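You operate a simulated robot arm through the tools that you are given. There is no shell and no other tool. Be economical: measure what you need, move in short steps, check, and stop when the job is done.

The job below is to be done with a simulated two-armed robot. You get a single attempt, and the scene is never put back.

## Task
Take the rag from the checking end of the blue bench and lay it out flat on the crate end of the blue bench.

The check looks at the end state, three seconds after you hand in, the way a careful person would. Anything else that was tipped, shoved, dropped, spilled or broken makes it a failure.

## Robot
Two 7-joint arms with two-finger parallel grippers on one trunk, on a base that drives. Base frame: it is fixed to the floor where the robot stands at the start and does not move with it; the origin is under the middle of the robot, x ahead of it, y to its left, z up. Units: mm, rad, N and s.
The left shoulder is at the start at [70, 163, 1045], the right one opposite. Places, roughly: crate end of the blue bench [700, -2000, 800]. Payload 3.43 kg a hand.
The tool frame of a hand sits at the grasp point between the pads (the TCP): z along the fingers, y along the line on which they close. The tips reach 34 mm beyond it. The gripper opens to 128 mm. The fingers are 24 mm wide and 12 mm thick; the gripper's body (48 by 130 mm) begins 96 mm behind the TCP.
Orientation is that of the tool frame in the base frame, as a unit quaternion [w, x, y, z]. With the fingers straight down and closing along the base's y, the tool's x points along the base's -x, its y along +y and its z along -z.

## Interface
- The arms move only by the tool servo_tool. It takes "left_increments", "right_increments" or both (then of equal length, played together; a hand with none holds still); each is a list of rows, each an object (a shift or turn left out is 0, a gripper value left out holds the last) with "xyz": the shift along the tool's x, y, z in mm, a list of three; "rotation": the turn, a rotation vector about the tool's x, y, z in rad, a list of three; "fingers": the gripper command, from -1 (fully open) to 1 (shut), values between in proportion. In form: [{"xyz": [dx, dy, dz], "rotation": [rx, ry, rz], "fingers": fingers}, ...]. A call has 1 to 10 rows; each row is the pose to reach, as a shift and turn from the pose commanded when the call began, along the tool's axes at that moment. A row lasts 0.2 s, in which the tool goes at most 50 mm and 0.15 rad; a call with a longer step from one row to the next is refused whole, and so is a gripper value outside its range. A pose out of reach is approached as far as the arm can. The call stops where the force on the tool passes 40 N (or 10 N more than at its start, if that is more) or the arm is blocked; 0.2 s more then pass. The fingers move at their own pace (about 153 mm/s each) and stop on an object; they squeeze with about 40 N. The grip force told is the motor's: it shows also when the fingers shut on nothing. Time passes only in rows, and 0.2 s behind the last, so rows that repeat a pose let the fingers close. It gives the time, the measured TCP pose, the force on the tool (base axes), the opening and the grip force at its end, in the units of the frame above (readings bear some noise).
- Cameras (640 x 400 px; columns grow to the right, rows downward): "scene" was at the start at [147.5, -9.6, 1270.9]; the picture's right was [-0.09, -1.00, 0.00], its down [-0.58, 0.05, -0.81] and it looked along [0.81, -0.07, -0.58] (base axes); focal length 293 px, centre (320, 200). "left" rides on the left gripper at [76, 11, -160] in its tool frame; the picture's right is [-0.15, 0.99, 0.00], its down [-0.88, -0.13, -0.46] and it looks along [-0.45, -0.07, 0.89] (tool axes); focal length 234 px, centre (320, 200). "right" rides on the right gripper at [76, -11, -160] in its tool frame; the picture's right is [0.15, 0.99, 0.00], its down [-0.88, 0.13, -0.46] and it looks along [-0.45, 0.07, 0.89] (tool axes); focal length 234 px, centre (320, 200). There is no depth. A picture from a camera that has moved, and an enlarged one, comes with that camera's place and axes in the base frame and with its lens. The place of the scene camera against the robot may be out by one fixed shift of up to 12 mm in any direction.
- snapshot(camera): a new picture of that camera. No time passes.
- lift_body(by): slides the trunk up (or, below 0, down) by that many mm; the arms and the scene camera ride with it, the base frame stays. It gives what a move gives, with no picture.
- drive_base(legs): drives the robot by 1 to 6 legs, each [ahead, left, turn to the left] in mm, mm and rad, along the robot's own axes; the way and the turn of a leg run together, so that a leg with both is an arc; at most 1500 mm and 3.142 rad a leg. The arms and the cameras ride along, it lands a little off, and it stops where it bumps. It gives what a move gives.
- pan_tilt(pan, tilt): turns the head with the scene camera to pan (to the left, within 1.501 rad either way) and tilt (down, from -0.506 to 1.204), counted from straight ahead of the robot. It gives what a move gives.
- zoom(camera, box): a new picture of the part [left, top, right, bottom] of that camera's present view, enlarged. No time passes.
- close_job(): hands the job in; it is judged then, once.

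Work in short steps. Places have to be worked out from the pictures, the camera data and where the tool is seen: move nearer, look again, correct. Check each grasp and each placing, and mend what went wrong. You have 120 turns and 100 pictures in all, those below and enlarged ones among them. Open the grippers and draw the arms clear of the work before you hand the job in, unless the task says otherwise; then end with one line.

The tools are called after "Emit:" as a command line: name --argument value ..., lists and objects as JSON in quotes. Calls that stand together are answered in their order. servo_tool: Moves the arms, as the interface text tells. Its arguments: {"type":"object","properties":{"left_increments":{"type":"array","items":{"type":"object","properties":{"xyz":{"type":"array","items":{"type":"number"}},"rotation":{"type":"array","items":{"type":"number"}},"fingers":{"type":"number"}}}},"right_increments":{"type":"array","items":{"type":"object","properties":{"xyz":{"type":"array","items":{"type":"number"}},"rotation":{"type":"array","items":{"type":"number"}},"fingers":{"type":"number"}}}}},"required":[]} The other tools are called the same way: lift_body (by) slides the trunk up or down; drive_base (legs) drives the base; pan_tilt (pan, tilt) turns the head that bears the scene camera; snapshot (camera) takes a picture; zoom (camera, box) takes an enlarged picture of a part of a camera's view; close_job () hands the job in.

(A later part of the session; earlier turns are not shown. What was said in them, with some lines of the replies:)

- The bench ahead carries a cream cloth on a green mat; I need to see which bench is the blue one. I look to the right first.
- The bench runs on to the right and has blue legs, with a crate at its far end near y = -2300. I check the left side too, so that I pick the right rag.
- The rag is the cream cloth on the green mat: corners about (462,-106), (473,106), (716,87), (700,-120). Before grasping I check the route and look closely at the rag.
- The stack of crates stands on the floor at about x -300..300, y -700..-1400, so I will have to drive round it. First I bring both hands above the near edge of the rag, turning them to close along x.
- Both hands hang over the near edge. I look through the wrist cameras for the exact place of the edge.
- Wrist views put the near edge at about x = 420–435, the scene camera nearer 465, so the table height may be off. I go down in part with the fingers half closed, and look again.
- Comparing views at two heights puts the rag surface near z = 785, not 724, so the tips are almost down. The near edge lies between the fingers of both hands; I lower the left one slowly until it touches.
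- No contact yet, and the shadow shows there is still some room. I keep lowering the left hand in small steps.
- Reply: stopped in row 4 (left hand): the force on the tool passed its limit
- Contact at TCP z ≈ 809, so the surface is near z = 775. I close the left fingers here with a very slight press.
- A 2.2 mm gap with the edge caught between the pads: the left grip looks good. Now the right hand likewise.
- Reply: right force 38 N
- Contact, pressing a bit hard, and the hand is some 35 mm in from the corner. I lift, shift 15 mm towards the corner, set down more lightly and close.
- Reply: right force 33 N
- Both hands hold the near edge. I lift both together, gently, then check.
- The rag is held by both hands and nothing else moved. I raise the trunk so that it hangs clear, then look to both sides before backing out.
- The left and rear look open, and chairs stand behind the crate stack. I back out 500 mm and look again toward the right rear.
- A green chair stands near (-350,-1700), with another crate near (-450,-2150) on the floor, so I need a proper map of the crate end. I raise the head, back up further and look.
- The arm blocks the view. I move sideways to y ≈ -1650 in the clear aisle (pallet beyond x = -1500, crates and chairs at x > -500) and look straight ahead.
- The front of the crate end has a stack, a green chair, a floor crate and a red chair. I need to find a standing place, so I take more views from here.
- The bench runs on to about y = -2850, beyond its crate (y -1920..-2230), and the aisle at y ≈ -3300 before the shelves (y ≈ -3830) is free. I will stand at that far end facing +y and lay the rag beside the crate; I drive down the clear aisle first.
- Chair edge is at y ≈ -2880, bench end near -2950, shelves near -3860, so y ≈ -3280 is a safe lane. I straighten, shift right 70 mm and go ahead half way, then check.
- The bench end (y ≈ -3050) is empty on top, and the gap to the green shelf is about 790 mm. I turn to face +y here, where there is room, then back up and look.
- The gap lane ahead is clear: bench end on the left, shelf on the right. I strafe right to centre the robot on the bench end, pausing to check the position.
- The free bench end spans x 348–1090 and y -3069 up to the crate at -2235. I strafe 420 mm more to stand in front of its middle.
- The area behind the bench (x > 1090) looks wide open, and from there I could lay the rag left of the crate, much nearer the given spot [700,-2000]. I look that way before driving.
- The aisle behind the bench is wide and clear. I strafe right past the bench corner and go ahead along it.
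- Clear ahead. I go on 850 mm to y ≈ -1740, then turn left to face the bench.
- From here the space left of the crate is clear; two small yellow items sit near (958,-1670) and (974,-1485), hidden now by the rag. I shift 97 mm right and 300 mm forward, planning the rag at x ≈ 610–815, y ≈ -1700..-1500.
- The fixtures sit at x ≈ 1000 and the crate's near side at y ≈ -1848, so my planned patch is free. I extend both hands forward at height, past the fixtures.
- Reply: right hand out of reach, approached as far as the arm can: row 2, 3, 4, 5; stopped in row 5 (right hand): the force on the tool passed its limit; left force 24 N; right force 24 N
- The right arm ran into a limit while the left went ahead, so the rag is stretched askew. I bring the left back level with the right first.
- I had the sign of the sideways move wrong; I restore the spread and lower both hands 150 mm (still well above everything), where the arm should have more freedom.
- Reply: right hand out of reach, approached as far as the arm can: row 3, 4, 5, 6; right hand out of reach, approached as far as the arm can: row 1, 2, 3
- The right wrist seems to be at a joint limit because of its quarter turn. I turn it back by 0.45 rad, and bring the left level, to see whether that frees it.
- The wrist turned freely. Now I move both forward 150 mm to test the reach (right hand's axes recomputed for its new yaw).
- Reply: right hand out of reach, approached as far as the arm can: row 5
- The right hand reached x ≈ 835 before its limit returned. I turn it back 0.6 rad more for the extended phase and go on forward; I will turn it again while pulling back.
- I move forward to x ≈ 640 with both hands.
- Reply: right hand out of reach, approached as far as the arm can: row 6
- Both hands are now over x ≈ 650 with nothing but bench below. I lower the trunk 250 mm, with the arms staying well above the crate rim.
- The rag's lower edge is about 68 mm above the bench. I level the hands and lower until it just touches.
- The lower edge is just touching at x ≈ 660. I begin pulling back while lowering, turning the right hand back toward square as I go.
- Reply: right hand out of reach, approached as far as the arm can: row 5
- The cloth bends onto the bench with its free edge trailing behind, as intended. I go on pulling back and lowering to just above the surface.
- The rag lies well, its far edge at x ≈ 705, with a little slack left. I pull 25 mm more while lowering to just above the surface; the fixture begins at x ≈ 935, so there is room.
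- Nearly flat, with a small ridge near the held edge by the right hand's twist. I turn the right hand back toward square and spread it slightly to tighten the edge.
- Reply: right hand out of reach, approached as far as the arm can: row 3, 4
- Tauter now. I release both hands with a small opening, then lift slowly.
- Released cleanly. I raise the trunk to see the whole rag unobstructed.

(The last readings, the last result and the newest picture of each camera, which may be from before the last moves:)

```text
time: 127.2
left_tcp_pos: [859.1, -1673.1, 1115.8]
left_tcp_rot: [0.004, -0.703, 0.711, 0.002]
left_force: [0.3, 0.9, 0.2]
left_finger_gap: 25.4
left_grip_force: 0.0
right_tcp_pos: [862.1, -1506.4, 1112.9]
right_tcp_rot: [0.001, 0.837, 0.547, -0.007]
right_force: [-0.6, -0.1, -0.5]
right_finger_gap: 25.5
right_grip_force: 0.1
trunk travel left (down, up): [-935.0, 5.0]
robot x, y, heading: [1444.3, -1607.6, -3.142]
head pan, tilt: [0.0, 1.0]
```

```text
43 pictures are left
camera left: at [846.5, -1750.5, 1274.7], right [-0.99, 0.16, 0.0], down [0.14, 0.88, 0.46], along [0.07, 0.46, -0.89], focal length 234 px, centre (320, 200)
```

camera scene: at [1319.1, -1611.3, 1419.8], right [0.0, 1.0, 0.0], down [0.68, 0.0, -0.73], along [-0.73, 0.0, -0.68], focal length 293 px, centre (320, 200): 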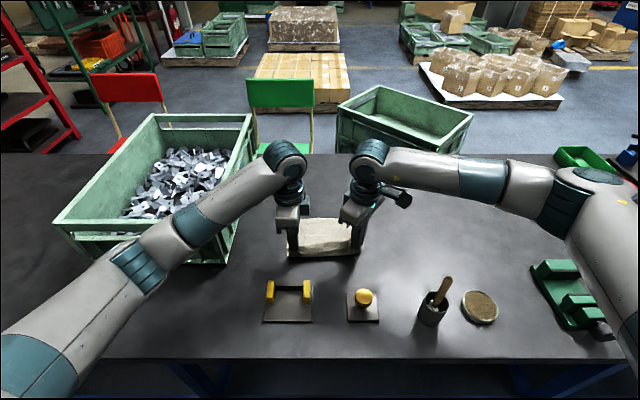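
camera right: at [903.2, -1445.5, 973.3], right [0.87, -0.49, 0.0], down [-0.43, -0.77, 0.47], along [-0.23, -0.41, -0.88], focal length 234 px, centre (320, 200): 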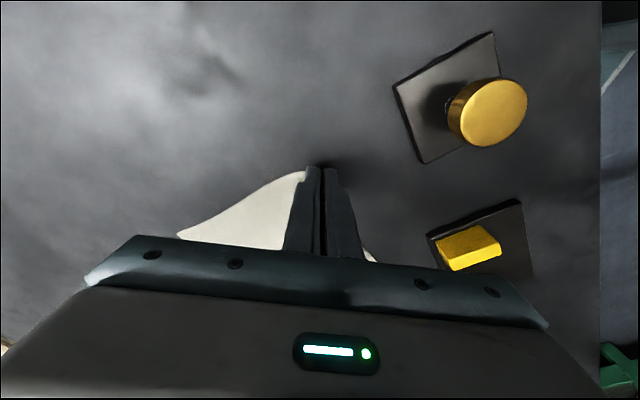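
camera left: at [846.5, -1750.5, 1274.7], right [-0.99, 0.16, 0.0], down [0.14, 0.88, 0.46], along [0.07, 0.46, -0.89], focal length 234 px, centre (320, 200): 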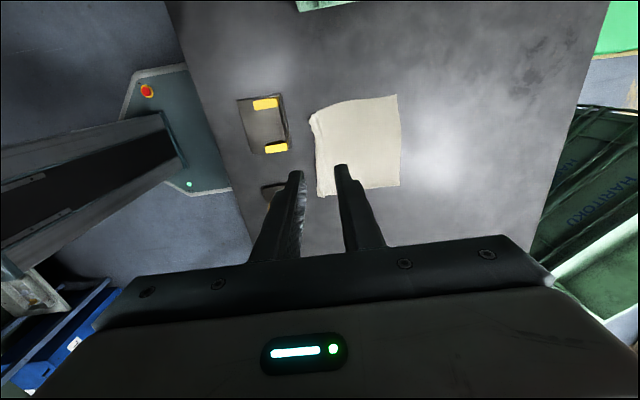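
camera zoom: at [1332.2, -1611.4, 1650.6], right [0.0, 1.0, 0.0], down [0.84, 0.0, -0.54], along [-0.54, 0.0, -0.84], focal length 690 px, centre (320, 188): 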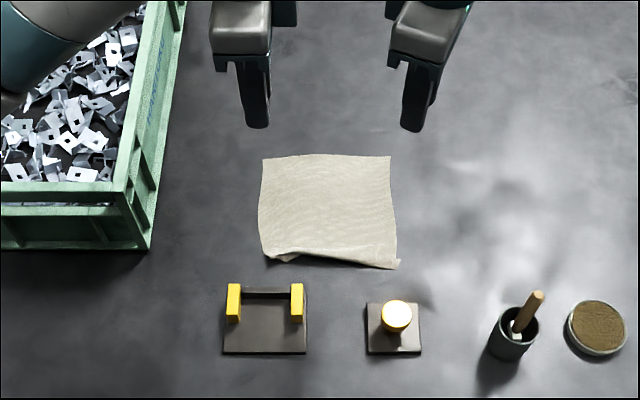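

The rag lies almost flat; the near-left corner seems to have a small curl. I zoom in on it.

Emit:
zoom --camera "scene" --box '[290, 180, 360, 240]'

Emit:
zoom --camera "left" --box '[290, 80, 420, 200]'

```text
6.67 times, centred on (325, 210) of scene
camera zoom: at [1332.2, -1611.4, 1650.6], right [0.0, 1.0, 0.0], down [0.84, 0.0, -0.54], along [-0.54, 0.0, -0.84], focal length 1954 px, centre (287, 133)
```

zoom: 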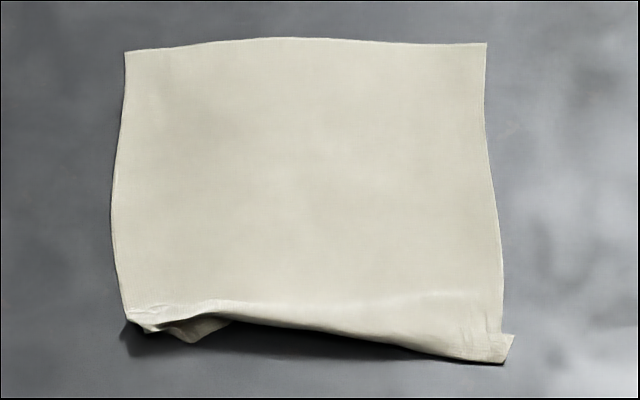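

```text
3.33 times, centred on (355, 140) of left
camera zoom: at [846.5, -1750.5, 1274.7], right [-0.99, 0.16, 0.0], down [0.14, 0.88, 0.46], along [0.07, 0.46, -0.89], focal length 781 px, centre (203, 400)
```

zoom: 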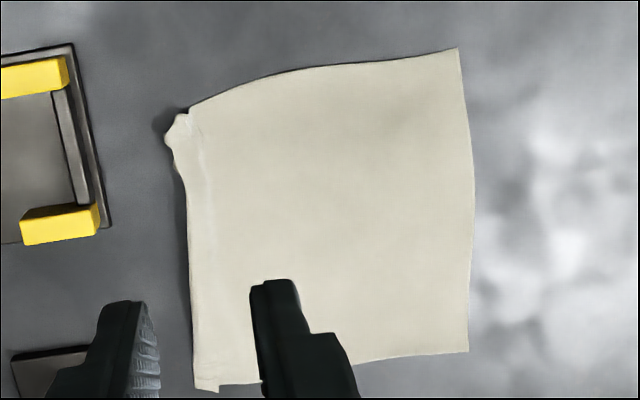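

The near-left corner is tucked under by about 25 mm; the rest is full size. I lower again and use the left hand to lift that corner and lay it out.

Emit:
lift_body --by -250

Emit:
servo_tool --left_increments '[{"xyz": [4, -15, 0], "fingers": 0.6}, {"xyz": [4, -28, 10]}, {"xyz": [4, -28, 25]}]'

Emit:
zoom --camera "left" --box '[200, 80, 440, 240]'

```text
time: 129.8
left_tcp_pos: [860.1, -1674.4, 865.9]
left_tcp_rot: [0.002, -0.703, 0.711, 0.002]
left_force: [0.6, 0.0, -0.5]
left_finger_gap: 25.6
left_grip_force: 0.0
right_tcp_pos: [861.6, -1506.4, 862.6]
right_tcp_rot: [0.0, 0.838, 0.546, -0.007]
right_force: [-0.5, 0.3, 0.2]
right_finger_gap: 25.6
right_grip_force: 0.1
trunk travel left (down, up): [-685.0, 255.0]
robot x, y, heading: [1445.6, -1607.7, -3.138]
head pan, tilt: [0.0, 1.0]
```

```text
time: 130.6
left_tcp_pos: [889.4, -1679.1, 841.5]
left_tcp_rot: [0.003, -0.703, 0.711, 0.002]
left_force: [-0.3, 0.8, -0.5]
left_finger_gap: 25.3
left_grip_force: 0.1
right_tcp_pos: [862.5, -1507.1, 862.6]
right_tcp_rot: [0.001, 0.838, 0.545, -0.007]
right_force: [0.6, 0.1, 0.7]
right_finger_gap: 25.7
right_grip_force: 0.1
trunk travel left (down, up): [-685.0, 255.0]
robot x, y, heading: [1442.3, -1611.3, -3.146]
head pan, tilt: [0.0, 1.0]
```

```text
2.50 times, centred on (320, 160) of left
camera zoom: at [875.1, -1755.5, 999.0], right [-0.99, 0.16, 0.0], down [0.14, 0.88, 0.46], along [0.07, 0.46, -0.89], focal length 585 px, centre (320, 300)
```

zoom: 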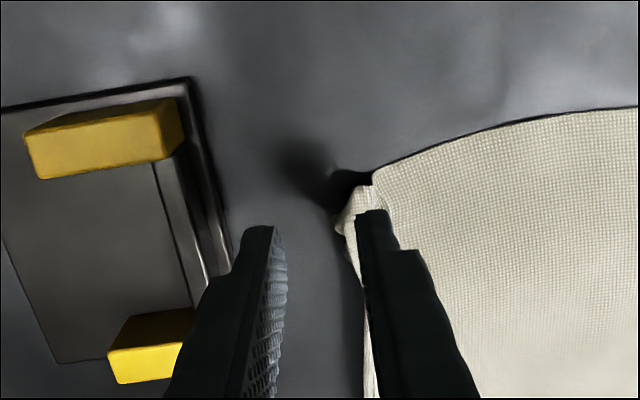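

The ridge lies slightly farther from the robot than the fingers. I shift 14 mm forward and 6 mm outward, go down, grip, lift 45 mm and look.

Emit:
servo_tool --left_increments '[{"xyz": [6, 14, 0]}, {"xyz": [6, 14, 15]}, {"xyz": [6, 14, 26]}, {"xyz": [6, 14, 30]}, {"xyz": [6, 14, 30], "fingers": 1}, {"xyz": [6, 14, 30], "fingers": 1}, {"xyz": [6, 14, 10], "fingers": 1}, {"xyz": [6, 14, -15], "fingers": 1}]'

Emit:
zoom --camera "scene" --box '[220, 120, 420, 245]'

Emit:
zoom --camera "left" --box '[200, 80, 440, 240]'

```text
time: 132.4
left_tcp_pos: [875.7, -1682.0, 856.8]
left_tcp_rot: [0.003, -0.703, 0.711, 0.002]
left_force: [-0.1, -0.1, 0.9]
left_finger_gap: 2.2
left_grip_force: 37.0
right_tcp_pos: [861.7, -1506.3, 862.7]
right_tcp_rot: [0.002, 0.837, 0.546, -0.008]
right_force: [0.6, -1.3, -0.3]
right_finger_gap: 25.6
right_grip_force: 0.1
trunk travel left (down, up): [-685.0, 255.0]
robot x, y, heading: [1444.5, -1610.6, -3.143]
head pan, tilt: [0.0, 1.0]
```

```text
3.20 times, centred on (320, 182) of scene
camera zoom: at [1332.5, -1611.1, 1400.6], right [0.0, 1.0, 0.0], down [0.84, 0.0, -0.54], along [-0.54, 0.0, -0.84], focal length 938 px, centre (320, 256)
```

zoom: 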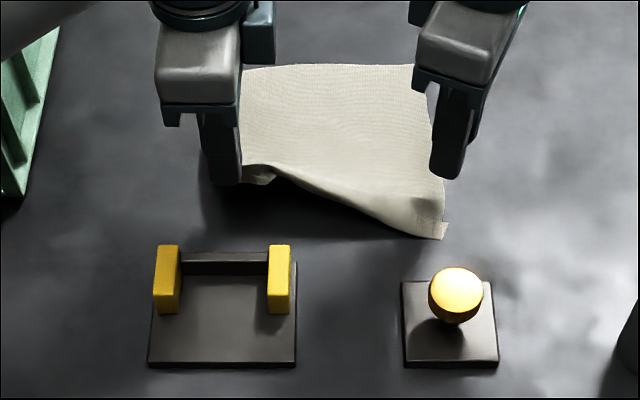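

```text
2.50 times, centred on (320, 160) of left
camera zoom: at [862.3, -1758.7, 1015.0], right [-0.99, 0.16, 0.0], down [0.14, 0.88, 0.46], along [0.07, 0.46, -0.89], focal length 585 px, centre (320, 300)
```

zoom: 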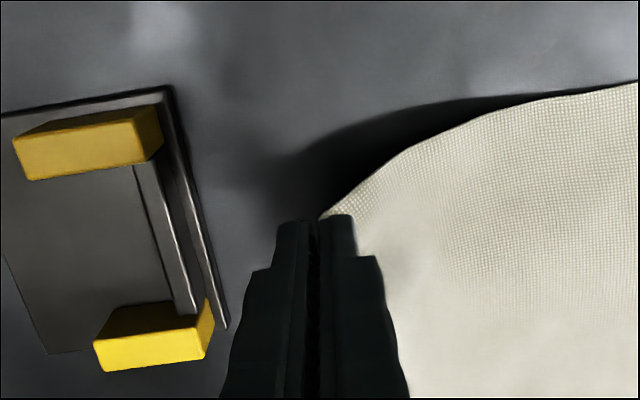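

The corner is held with its edge doubled inside the pads. I lower it while moving away from the robot, so the edge should trail outward, then open and lift.

Emit:
servo_tool --left_increments '[{"xyz": [-2, 8, 12]}, {"xyz": [-2, 18, 22]}, {"xyz": [-2, 28, 30]}, {"xyz": [-2, 28, 30], "fingers": 0.5}, {"xyz": [-2, 28, 30], "fingers": 0.5}, {"xyz": [-2, 28, 15], "fingers": 0.5}, {"xyz": [-2, 28, -20], "fingers": 0.5}, {"xyz": [-2, 28, -60], "fingers": 0.5}]'

Emit:
zoom --camera "scene" --box '[220, 120, 420, 245]'

Emit:
zoom --camera "left" --box '[200, 80, 440, 240]'

```text
time: 134.2
left_tcp_pos: [847.5, -1683.2, 917.9]
left_tcp_rot: [0.004, -0.704, 0.711, 0.002]
left_force: [-0.6, -0.4, -1.0]
left_finger_gap: 32.2
left_grip_force: 0.0
right_tcp_pos: [862.3, -1506.1, 862.8]
right_tcp_rot: [0.001, 0.838, 0.545, -0.009]
right_force: [0.5, 0.1, 0.5]
right_finger_gap: 25.5
right_grip_force: 0.1
trunk travel left (down, up): [-685.0, 255.0]
robot x, y, heading: [1443.8, -1608.7, -3.139]
head pan, tilt: [0.0, 1.0]
```

```text
3.20 times, centred on (320, 182) of scene
camera zoom: at [1332.8, -1611.1, 1400.6], right [0.0, 1.0, 0.0], down [0.84, 0.0, -0.54], along [-0.54, 0.0, -0.84], focal length 938 px, centre (320, 256)
```

zoom: 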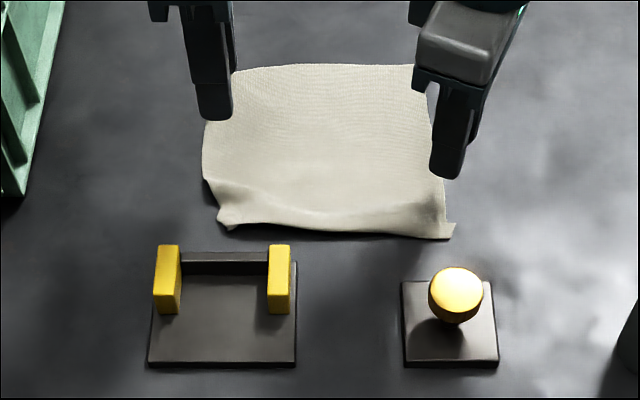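

```text
2.50 times, centred on (320, 160) of left
camera zoom: at [834.9, -1760.4, 1076.3], right [-0.99, 0.16, 0.0], down [0.14, 0.88, 0.46], along [0.07, 0.46, -0.89], focal length 585 px, centre (320, 300)
```

zoom: 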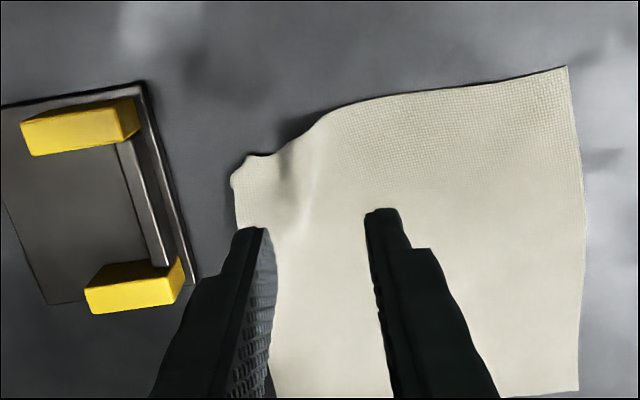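

That worked: the corner is out. I raise the trunk again and look at the remaining wrinkle from above.

Emit:
lift_body --by 250

Emit:
zoom --camera "scene" --box '[290, 180, 360, 240]'

Emit:
zoom --camera "left" --box '[270, 80, 430, 200]'

```text
time: 136.8
left_tcp_pos: [847.6, -1685.2, 1167.1]
left_tcp_rot: [0.003, -0.703, 0.711, 0.002]
left_force: [-0.1, -0.4, -0.1]
left_finger_gap: 31.9
left_grip_force: 0.1
right_tcp_pos: [861.8, -1506.0, 1112.5]
right_tcp_rot: [0.002, 0.838, 0.546, -0.008]
right_force: [0.2, -0.9, -0.7]
right_finger_gap: 25.8
right_grip_force: 0.1
trunk travel left (down, up): [-935.0, 5.0]
robot x, y, heading: [1440.0, -1605.9, -3.14]
head pan, tilt: [0.0, 1.0]
```

```text
6.67 times, centred on (325, 210) of scene
camera zoom: at [1332.1, -1611.4, 1650.5], right [0.0, 1.0, 0.0], down [0.84, 0.0, -0.54], along [-0.54, 0.0, -0.84], focal length 1954 px, centre (287, 133)
```

zoom: 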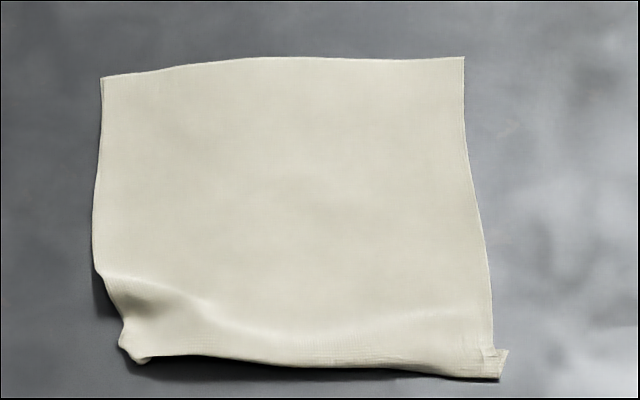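

```text
3.33 times, centred on (350, 140) of left
camera zoom: at [834.3, -1760.6, 1325.8], right [-0.99, 0.16, 0.0], down [0.14, 0.88, 0.46], along [0.07, 0.46, -0.89], focal length 781 px, centre (220, 400)
```

zoom: 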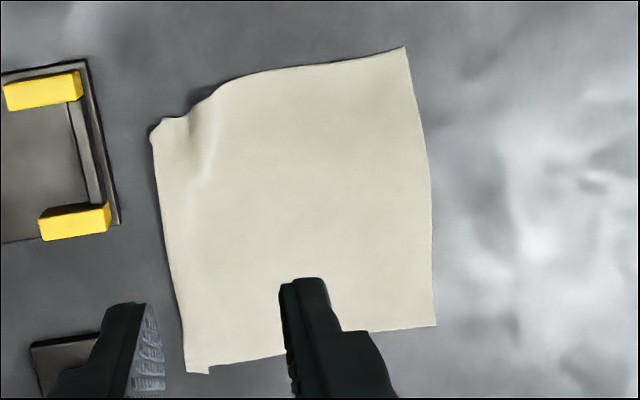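

The rag is now nearly full-size, with one low wrinkle by the near-left corner, whose tip is about 15 mm inward. I will smooth it with the closed left fingertips, wiping outward toward that corner.

Emit:
lift_body --by -250

Emit:
servo_tool --left_increments '[{"xyz": [-12, -15, 0], "fingers": 1}, {"xyz": [-20, -22, 30], "fingers": 1}, {"xyz": [-20, -22, 65], "fingers": 1}, {"xyz": [-20, -22, 88], "fingers": 1}, {"xyz": [-20, -22, 98], "fingers": 1}, {"xyz": [-20, -22, 104], "fingers": 1}, {"xyz": [-20, -22, 108], "fingers": 1}]'

Emit:
zoom --camera "left" --box '[200, 80, 440, 240]'

```text
time: 139.4
left_tcp_pos: [846.7, -1684.3, 917.6]
left_tcp_rot: [0.003, -0.703, 0.711, 0.002]
left_force: [-0.4, 0.3, 0.5]
left_finger_gap: 32.0
left_grip_force: 0.0
right_tcp_pos: [861.1, -1507.5, 862.4]
right_tcp_rot: [0.001, 0.838, 0.546, -0.008]
right_force: [-0.2, -0.5, 0.4]
right_finger_gap: 25.6
right_grip_force: 0.0
trunk travel left (down, up): [-685.0, 255.0]
robot x, y, heading: [1445.8, -1608.1, -3.142]
head pan, tilt: [0.0, 1.0]
```

```text
time: 141.0
left_tcp_pos: [870.2, -1662.6, 811.0]
left_tcp_rot: [0.003, -0.704, 0.71, 0.003]
left_force: [0.2, -0.2, 0.0]
left_finger_gap: 0.0
left_grip_force: 33.0
right_tcp_pos: [862.6, -1507.1, 862.9]
right_tcp_rot: [0.001, 0.838, 0.546, -0.007]
right_force: [0.7, 0.5, 0.0]
right_finger_gap: 25.6
right_grip_force: 0.0
trunk travel left (down, up): [-685.0, 255.0]
robot x, y, heading: [1445.9, -1611.3, -3.14]
head pan, tilt: [0.0, 1.0]
```

```text
2.50 times, centred on (320, 160) of left
camera zoom: at [856.4, -1739.4, 968.4], right [-0.99, 0.16, 0.0], down [0.14, 0.88, 0.46], along [0.07, 0.46, -0.89], focal length 585 px, centre (320, 300)
```

zoom: 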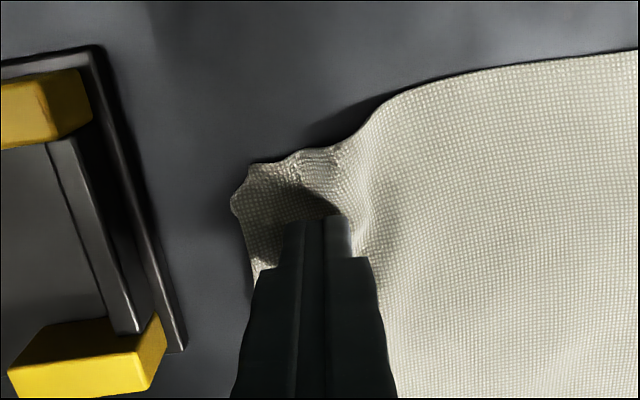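

The tips touch down just inside the wrinkle with no load yet. I press a further 3 mm and wipe 40 mm outward to the corner, then lift.

Emit:
servo_tool --left_increments '[{"xyz": [0, 0, 2]}, {"xyz": [0, 0, 3.5]}, {"xyz": [8, -2, 3.5]}, {"xyz": [17, -4, 3.5]}, {"xyz": [26, -7, 3.5]}, {"xyz": [34, -10, 3.5]}, {"xyz": [34, -10, -15]}, {"xyz": [34, -10, -50]}, {"xyz": [34, 20, -80]}]'

Emit:
zoom --camera "scene" --box '[220, 120, 420, 245]'

Emit:
zoom --camera "left" --box '[220, 80, 460, 240]'

```text
time: 143.0
left_tcp_pos: [848.3, -1701.7, 888.9]
left_tcp_rot: [0.003, -0.705, 0.71, 0.001]
left_force: [-0.5, -0.3, -0.2]
left_finger_gap: 0.0
left_grip_force: 32.9
right_tcp_pos: [860.2, -1506.2, 860.7]
right_tcp_rot: [0.002, 0.838, 0.546, -0.008]
right_force: [0.0, 0.3, 0.4]
right_finger_gap: 25.5
right_grip_force: 0.0
trunk travel left (down, up): [-685.0, 255.0]
robot x, y, heading: [1442.0, -1614.3, -3.141]
head pan, tilt: [0.0, 1.0]
```

```text
3.20 times, centred on (320, 182) of scene
camera zoom: at [1331.4, -1610.8, 1400.4], right [0.0, 1.0, 0.0], down [0.84, 0.0, -0.54], along [-0.54, 0.0, -0.84], focal length 938 px, centre (320, 256)
```

zoom: 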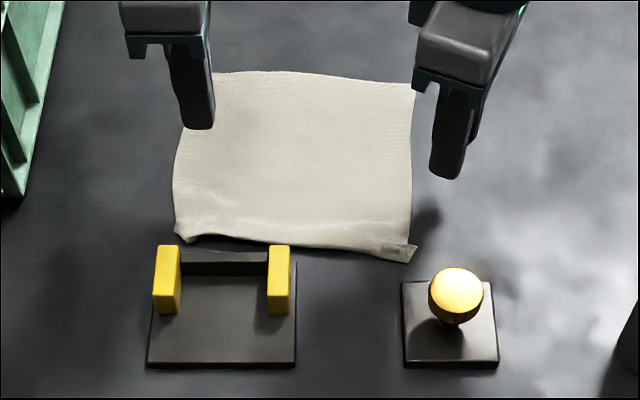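

```text
2.50 times, centred on (340, 160) of left
camera zoom: at [835.5, -1777.3, 1047.0], right [-0.99, 0.16, 0.0], down [0.14, 0.88, 0.46], along [0.07, 0.46, -0.89], focal length 585 px, centre (270, 300)
```

zoom: 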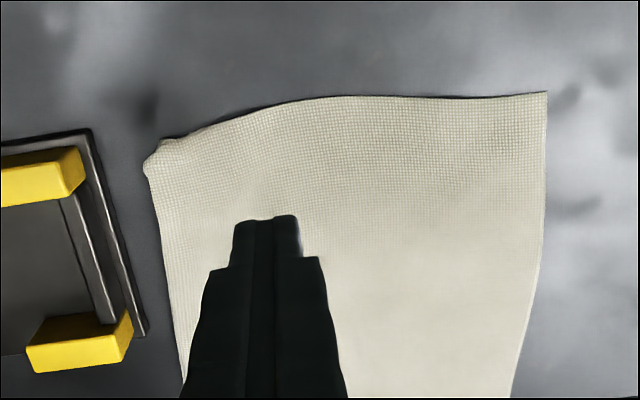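

The wipe took the wrinkle out nicely. I raise the trunk for a final look at the whole rag.

Emit:
lift_body --by 250

Emit:
zoom --camera "scene" --box '[280, 180, 360, 250]'

Emit:
snapshot --camera "scene"

```text
time: 145.5
left_tcp_pos: [849.0, -1701.3, 1138.8]
left_tcp_rot: [0.003, -0.704, 0.71, 0.002]
left_force: [-0.8, 0.1, 0.0]
left_finger_gap: 0.0
left_grip_force: 32.8
right_tcp_pos: [861.9, -1504.3, 1112.3]
right_tcp_rot: [0.001, 0.838, 0.546, -0.007]
right_force: [0.6, -0.2, 0.3]
right_finger_gap: 25.7
right_grip_force: 0.1
trunk travel left (down, up): [-935.0, 5.0]
robot x, y, heading: [1440.9, -1608.9, -3.144]
head pan, tilt: [0.0, 1.0]
```

```text
5.71 times, centred on (320, 215) of scene
camera zoom: at [1332.2, -1611.4, 1650.5], right [0.0, 1.0, 0.0], down [0.84, 0.0, -0.54], along [-0.54, 0.0, -0.84], focal length 1675 px, centre (320, 114)
```

zoom: 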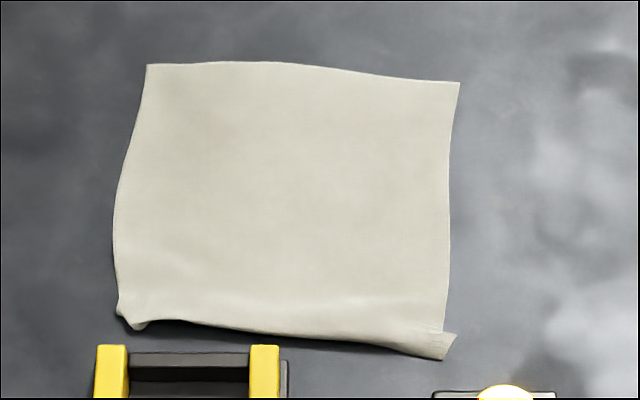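

```text
29 pictures are left
camera scene: at [1332.2, -1611.4, 1650.5], right [0.0, 1.0, 0.0], down [0.84, 0.0, -0.54], along [-0.54, 0.0, -0.84], focal length 293 px, centre (320, 200)
```

scene: 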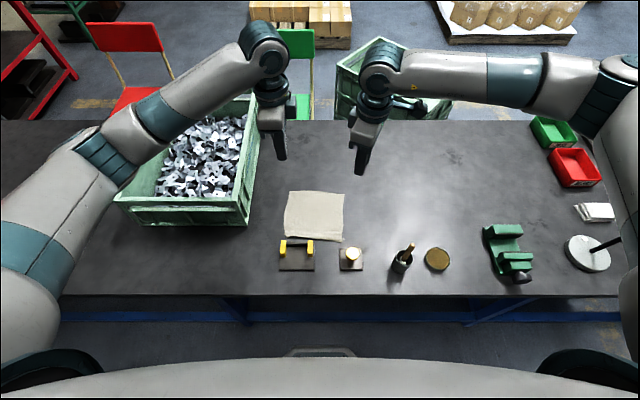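

The rag lies flat and full-size, clear of the crate and fixtures, and everything else is in place. I open both grippers at height and back the robot away from the bench.

Emit:
servo_tool --left_increments '[{"xyz": [0, 0, -20], "fingers": -1}, {"xyz": [0, 0, -40], "fingers": -1}, {"xyz": [0, 0, -40], "fingers": -1}]' --right_increments '[{"xyz": [0, 0, -20], "fingers": -1}, {"xyz": [0, 0, -40], "fingers": -1}, {"xyz": [0, 0, -40], "fingers": -1}]'

Emit:
drive_base --legs '[[-300, 0, 0]]'

Emit:
snapshot --camera "scene"

```text
time: 146.3
left_tcp_pos: [846.8, -1701.9, 1178.0]
left_tcp_rot: [0.003, -0.703, 0.711, 0.002]
left_force: [0.0, 0.0, -0.6]
left_finger_gap: 127.7
left_grip_force: 0.0
right_tcp_pos: [860.1, -1505.7, 1149.5]
right_tcp_rot: [0.002, 0.837, 0.547, -0.008]
right_force: [-0.3, -0.2, -0.2]
right_finger_gap: 128.0
right_grip_force: 0.2
trunk travel left (down, up): [-935.0, 5.0]
robot x, y, heading: [1438.2, -1611.2, -3.14]
head pan, tilt: [0.0, 1.0]
```

```text
time: 148.4
left_tcp_pos: [1143.1, -1701.3, 1177.4]
left_tcp_rot: [0.004, -0.703, 0.711, 0.001]
left_force: [0.3, 0.7, -0.6]
left_finger_gap: 128.3
left_grip_force: 0.0
right_tcp_pos: [1155.5, -1505.9, 1149.1]
right_tcp_rot: [0.003, 0.838, 0.546, -0.007]
right_force: [0.5, -0.8, 0.3]
right_finger_gap: 127.9
right_grip_force: 0.0
trunk travel left (down, up): [-935.0, 5.0]
robot x, y, heading: [1740.7, -1608.3, 3.139]
head pan, tilt: [0.0, 1.0]
```

```text
28 pictures are left
camera scene: at [1627.2, -1611.2, 1650.3], right [0.0, 1.0, 0.0], down [0.84, 0.0, -0.54], along [-0.54, 0.0, -0.84], focal length 293 px, centre (320, 200)
```

scene: 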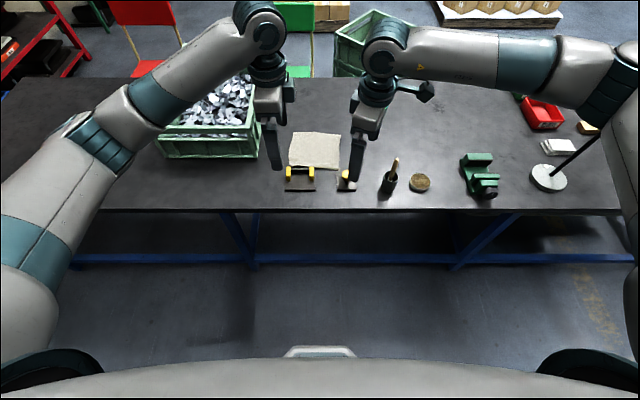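

The rag is flat beside the crate, the arms are clear and the grippers open. I hand in.

Emit:
close_job

```text
The job is handed in.
```

I moved the rag to the crate end of the blue bench and laid it flat beside the crate; in the last pictures nothing else had been disturbed, and both arms are clear with the grippers open.
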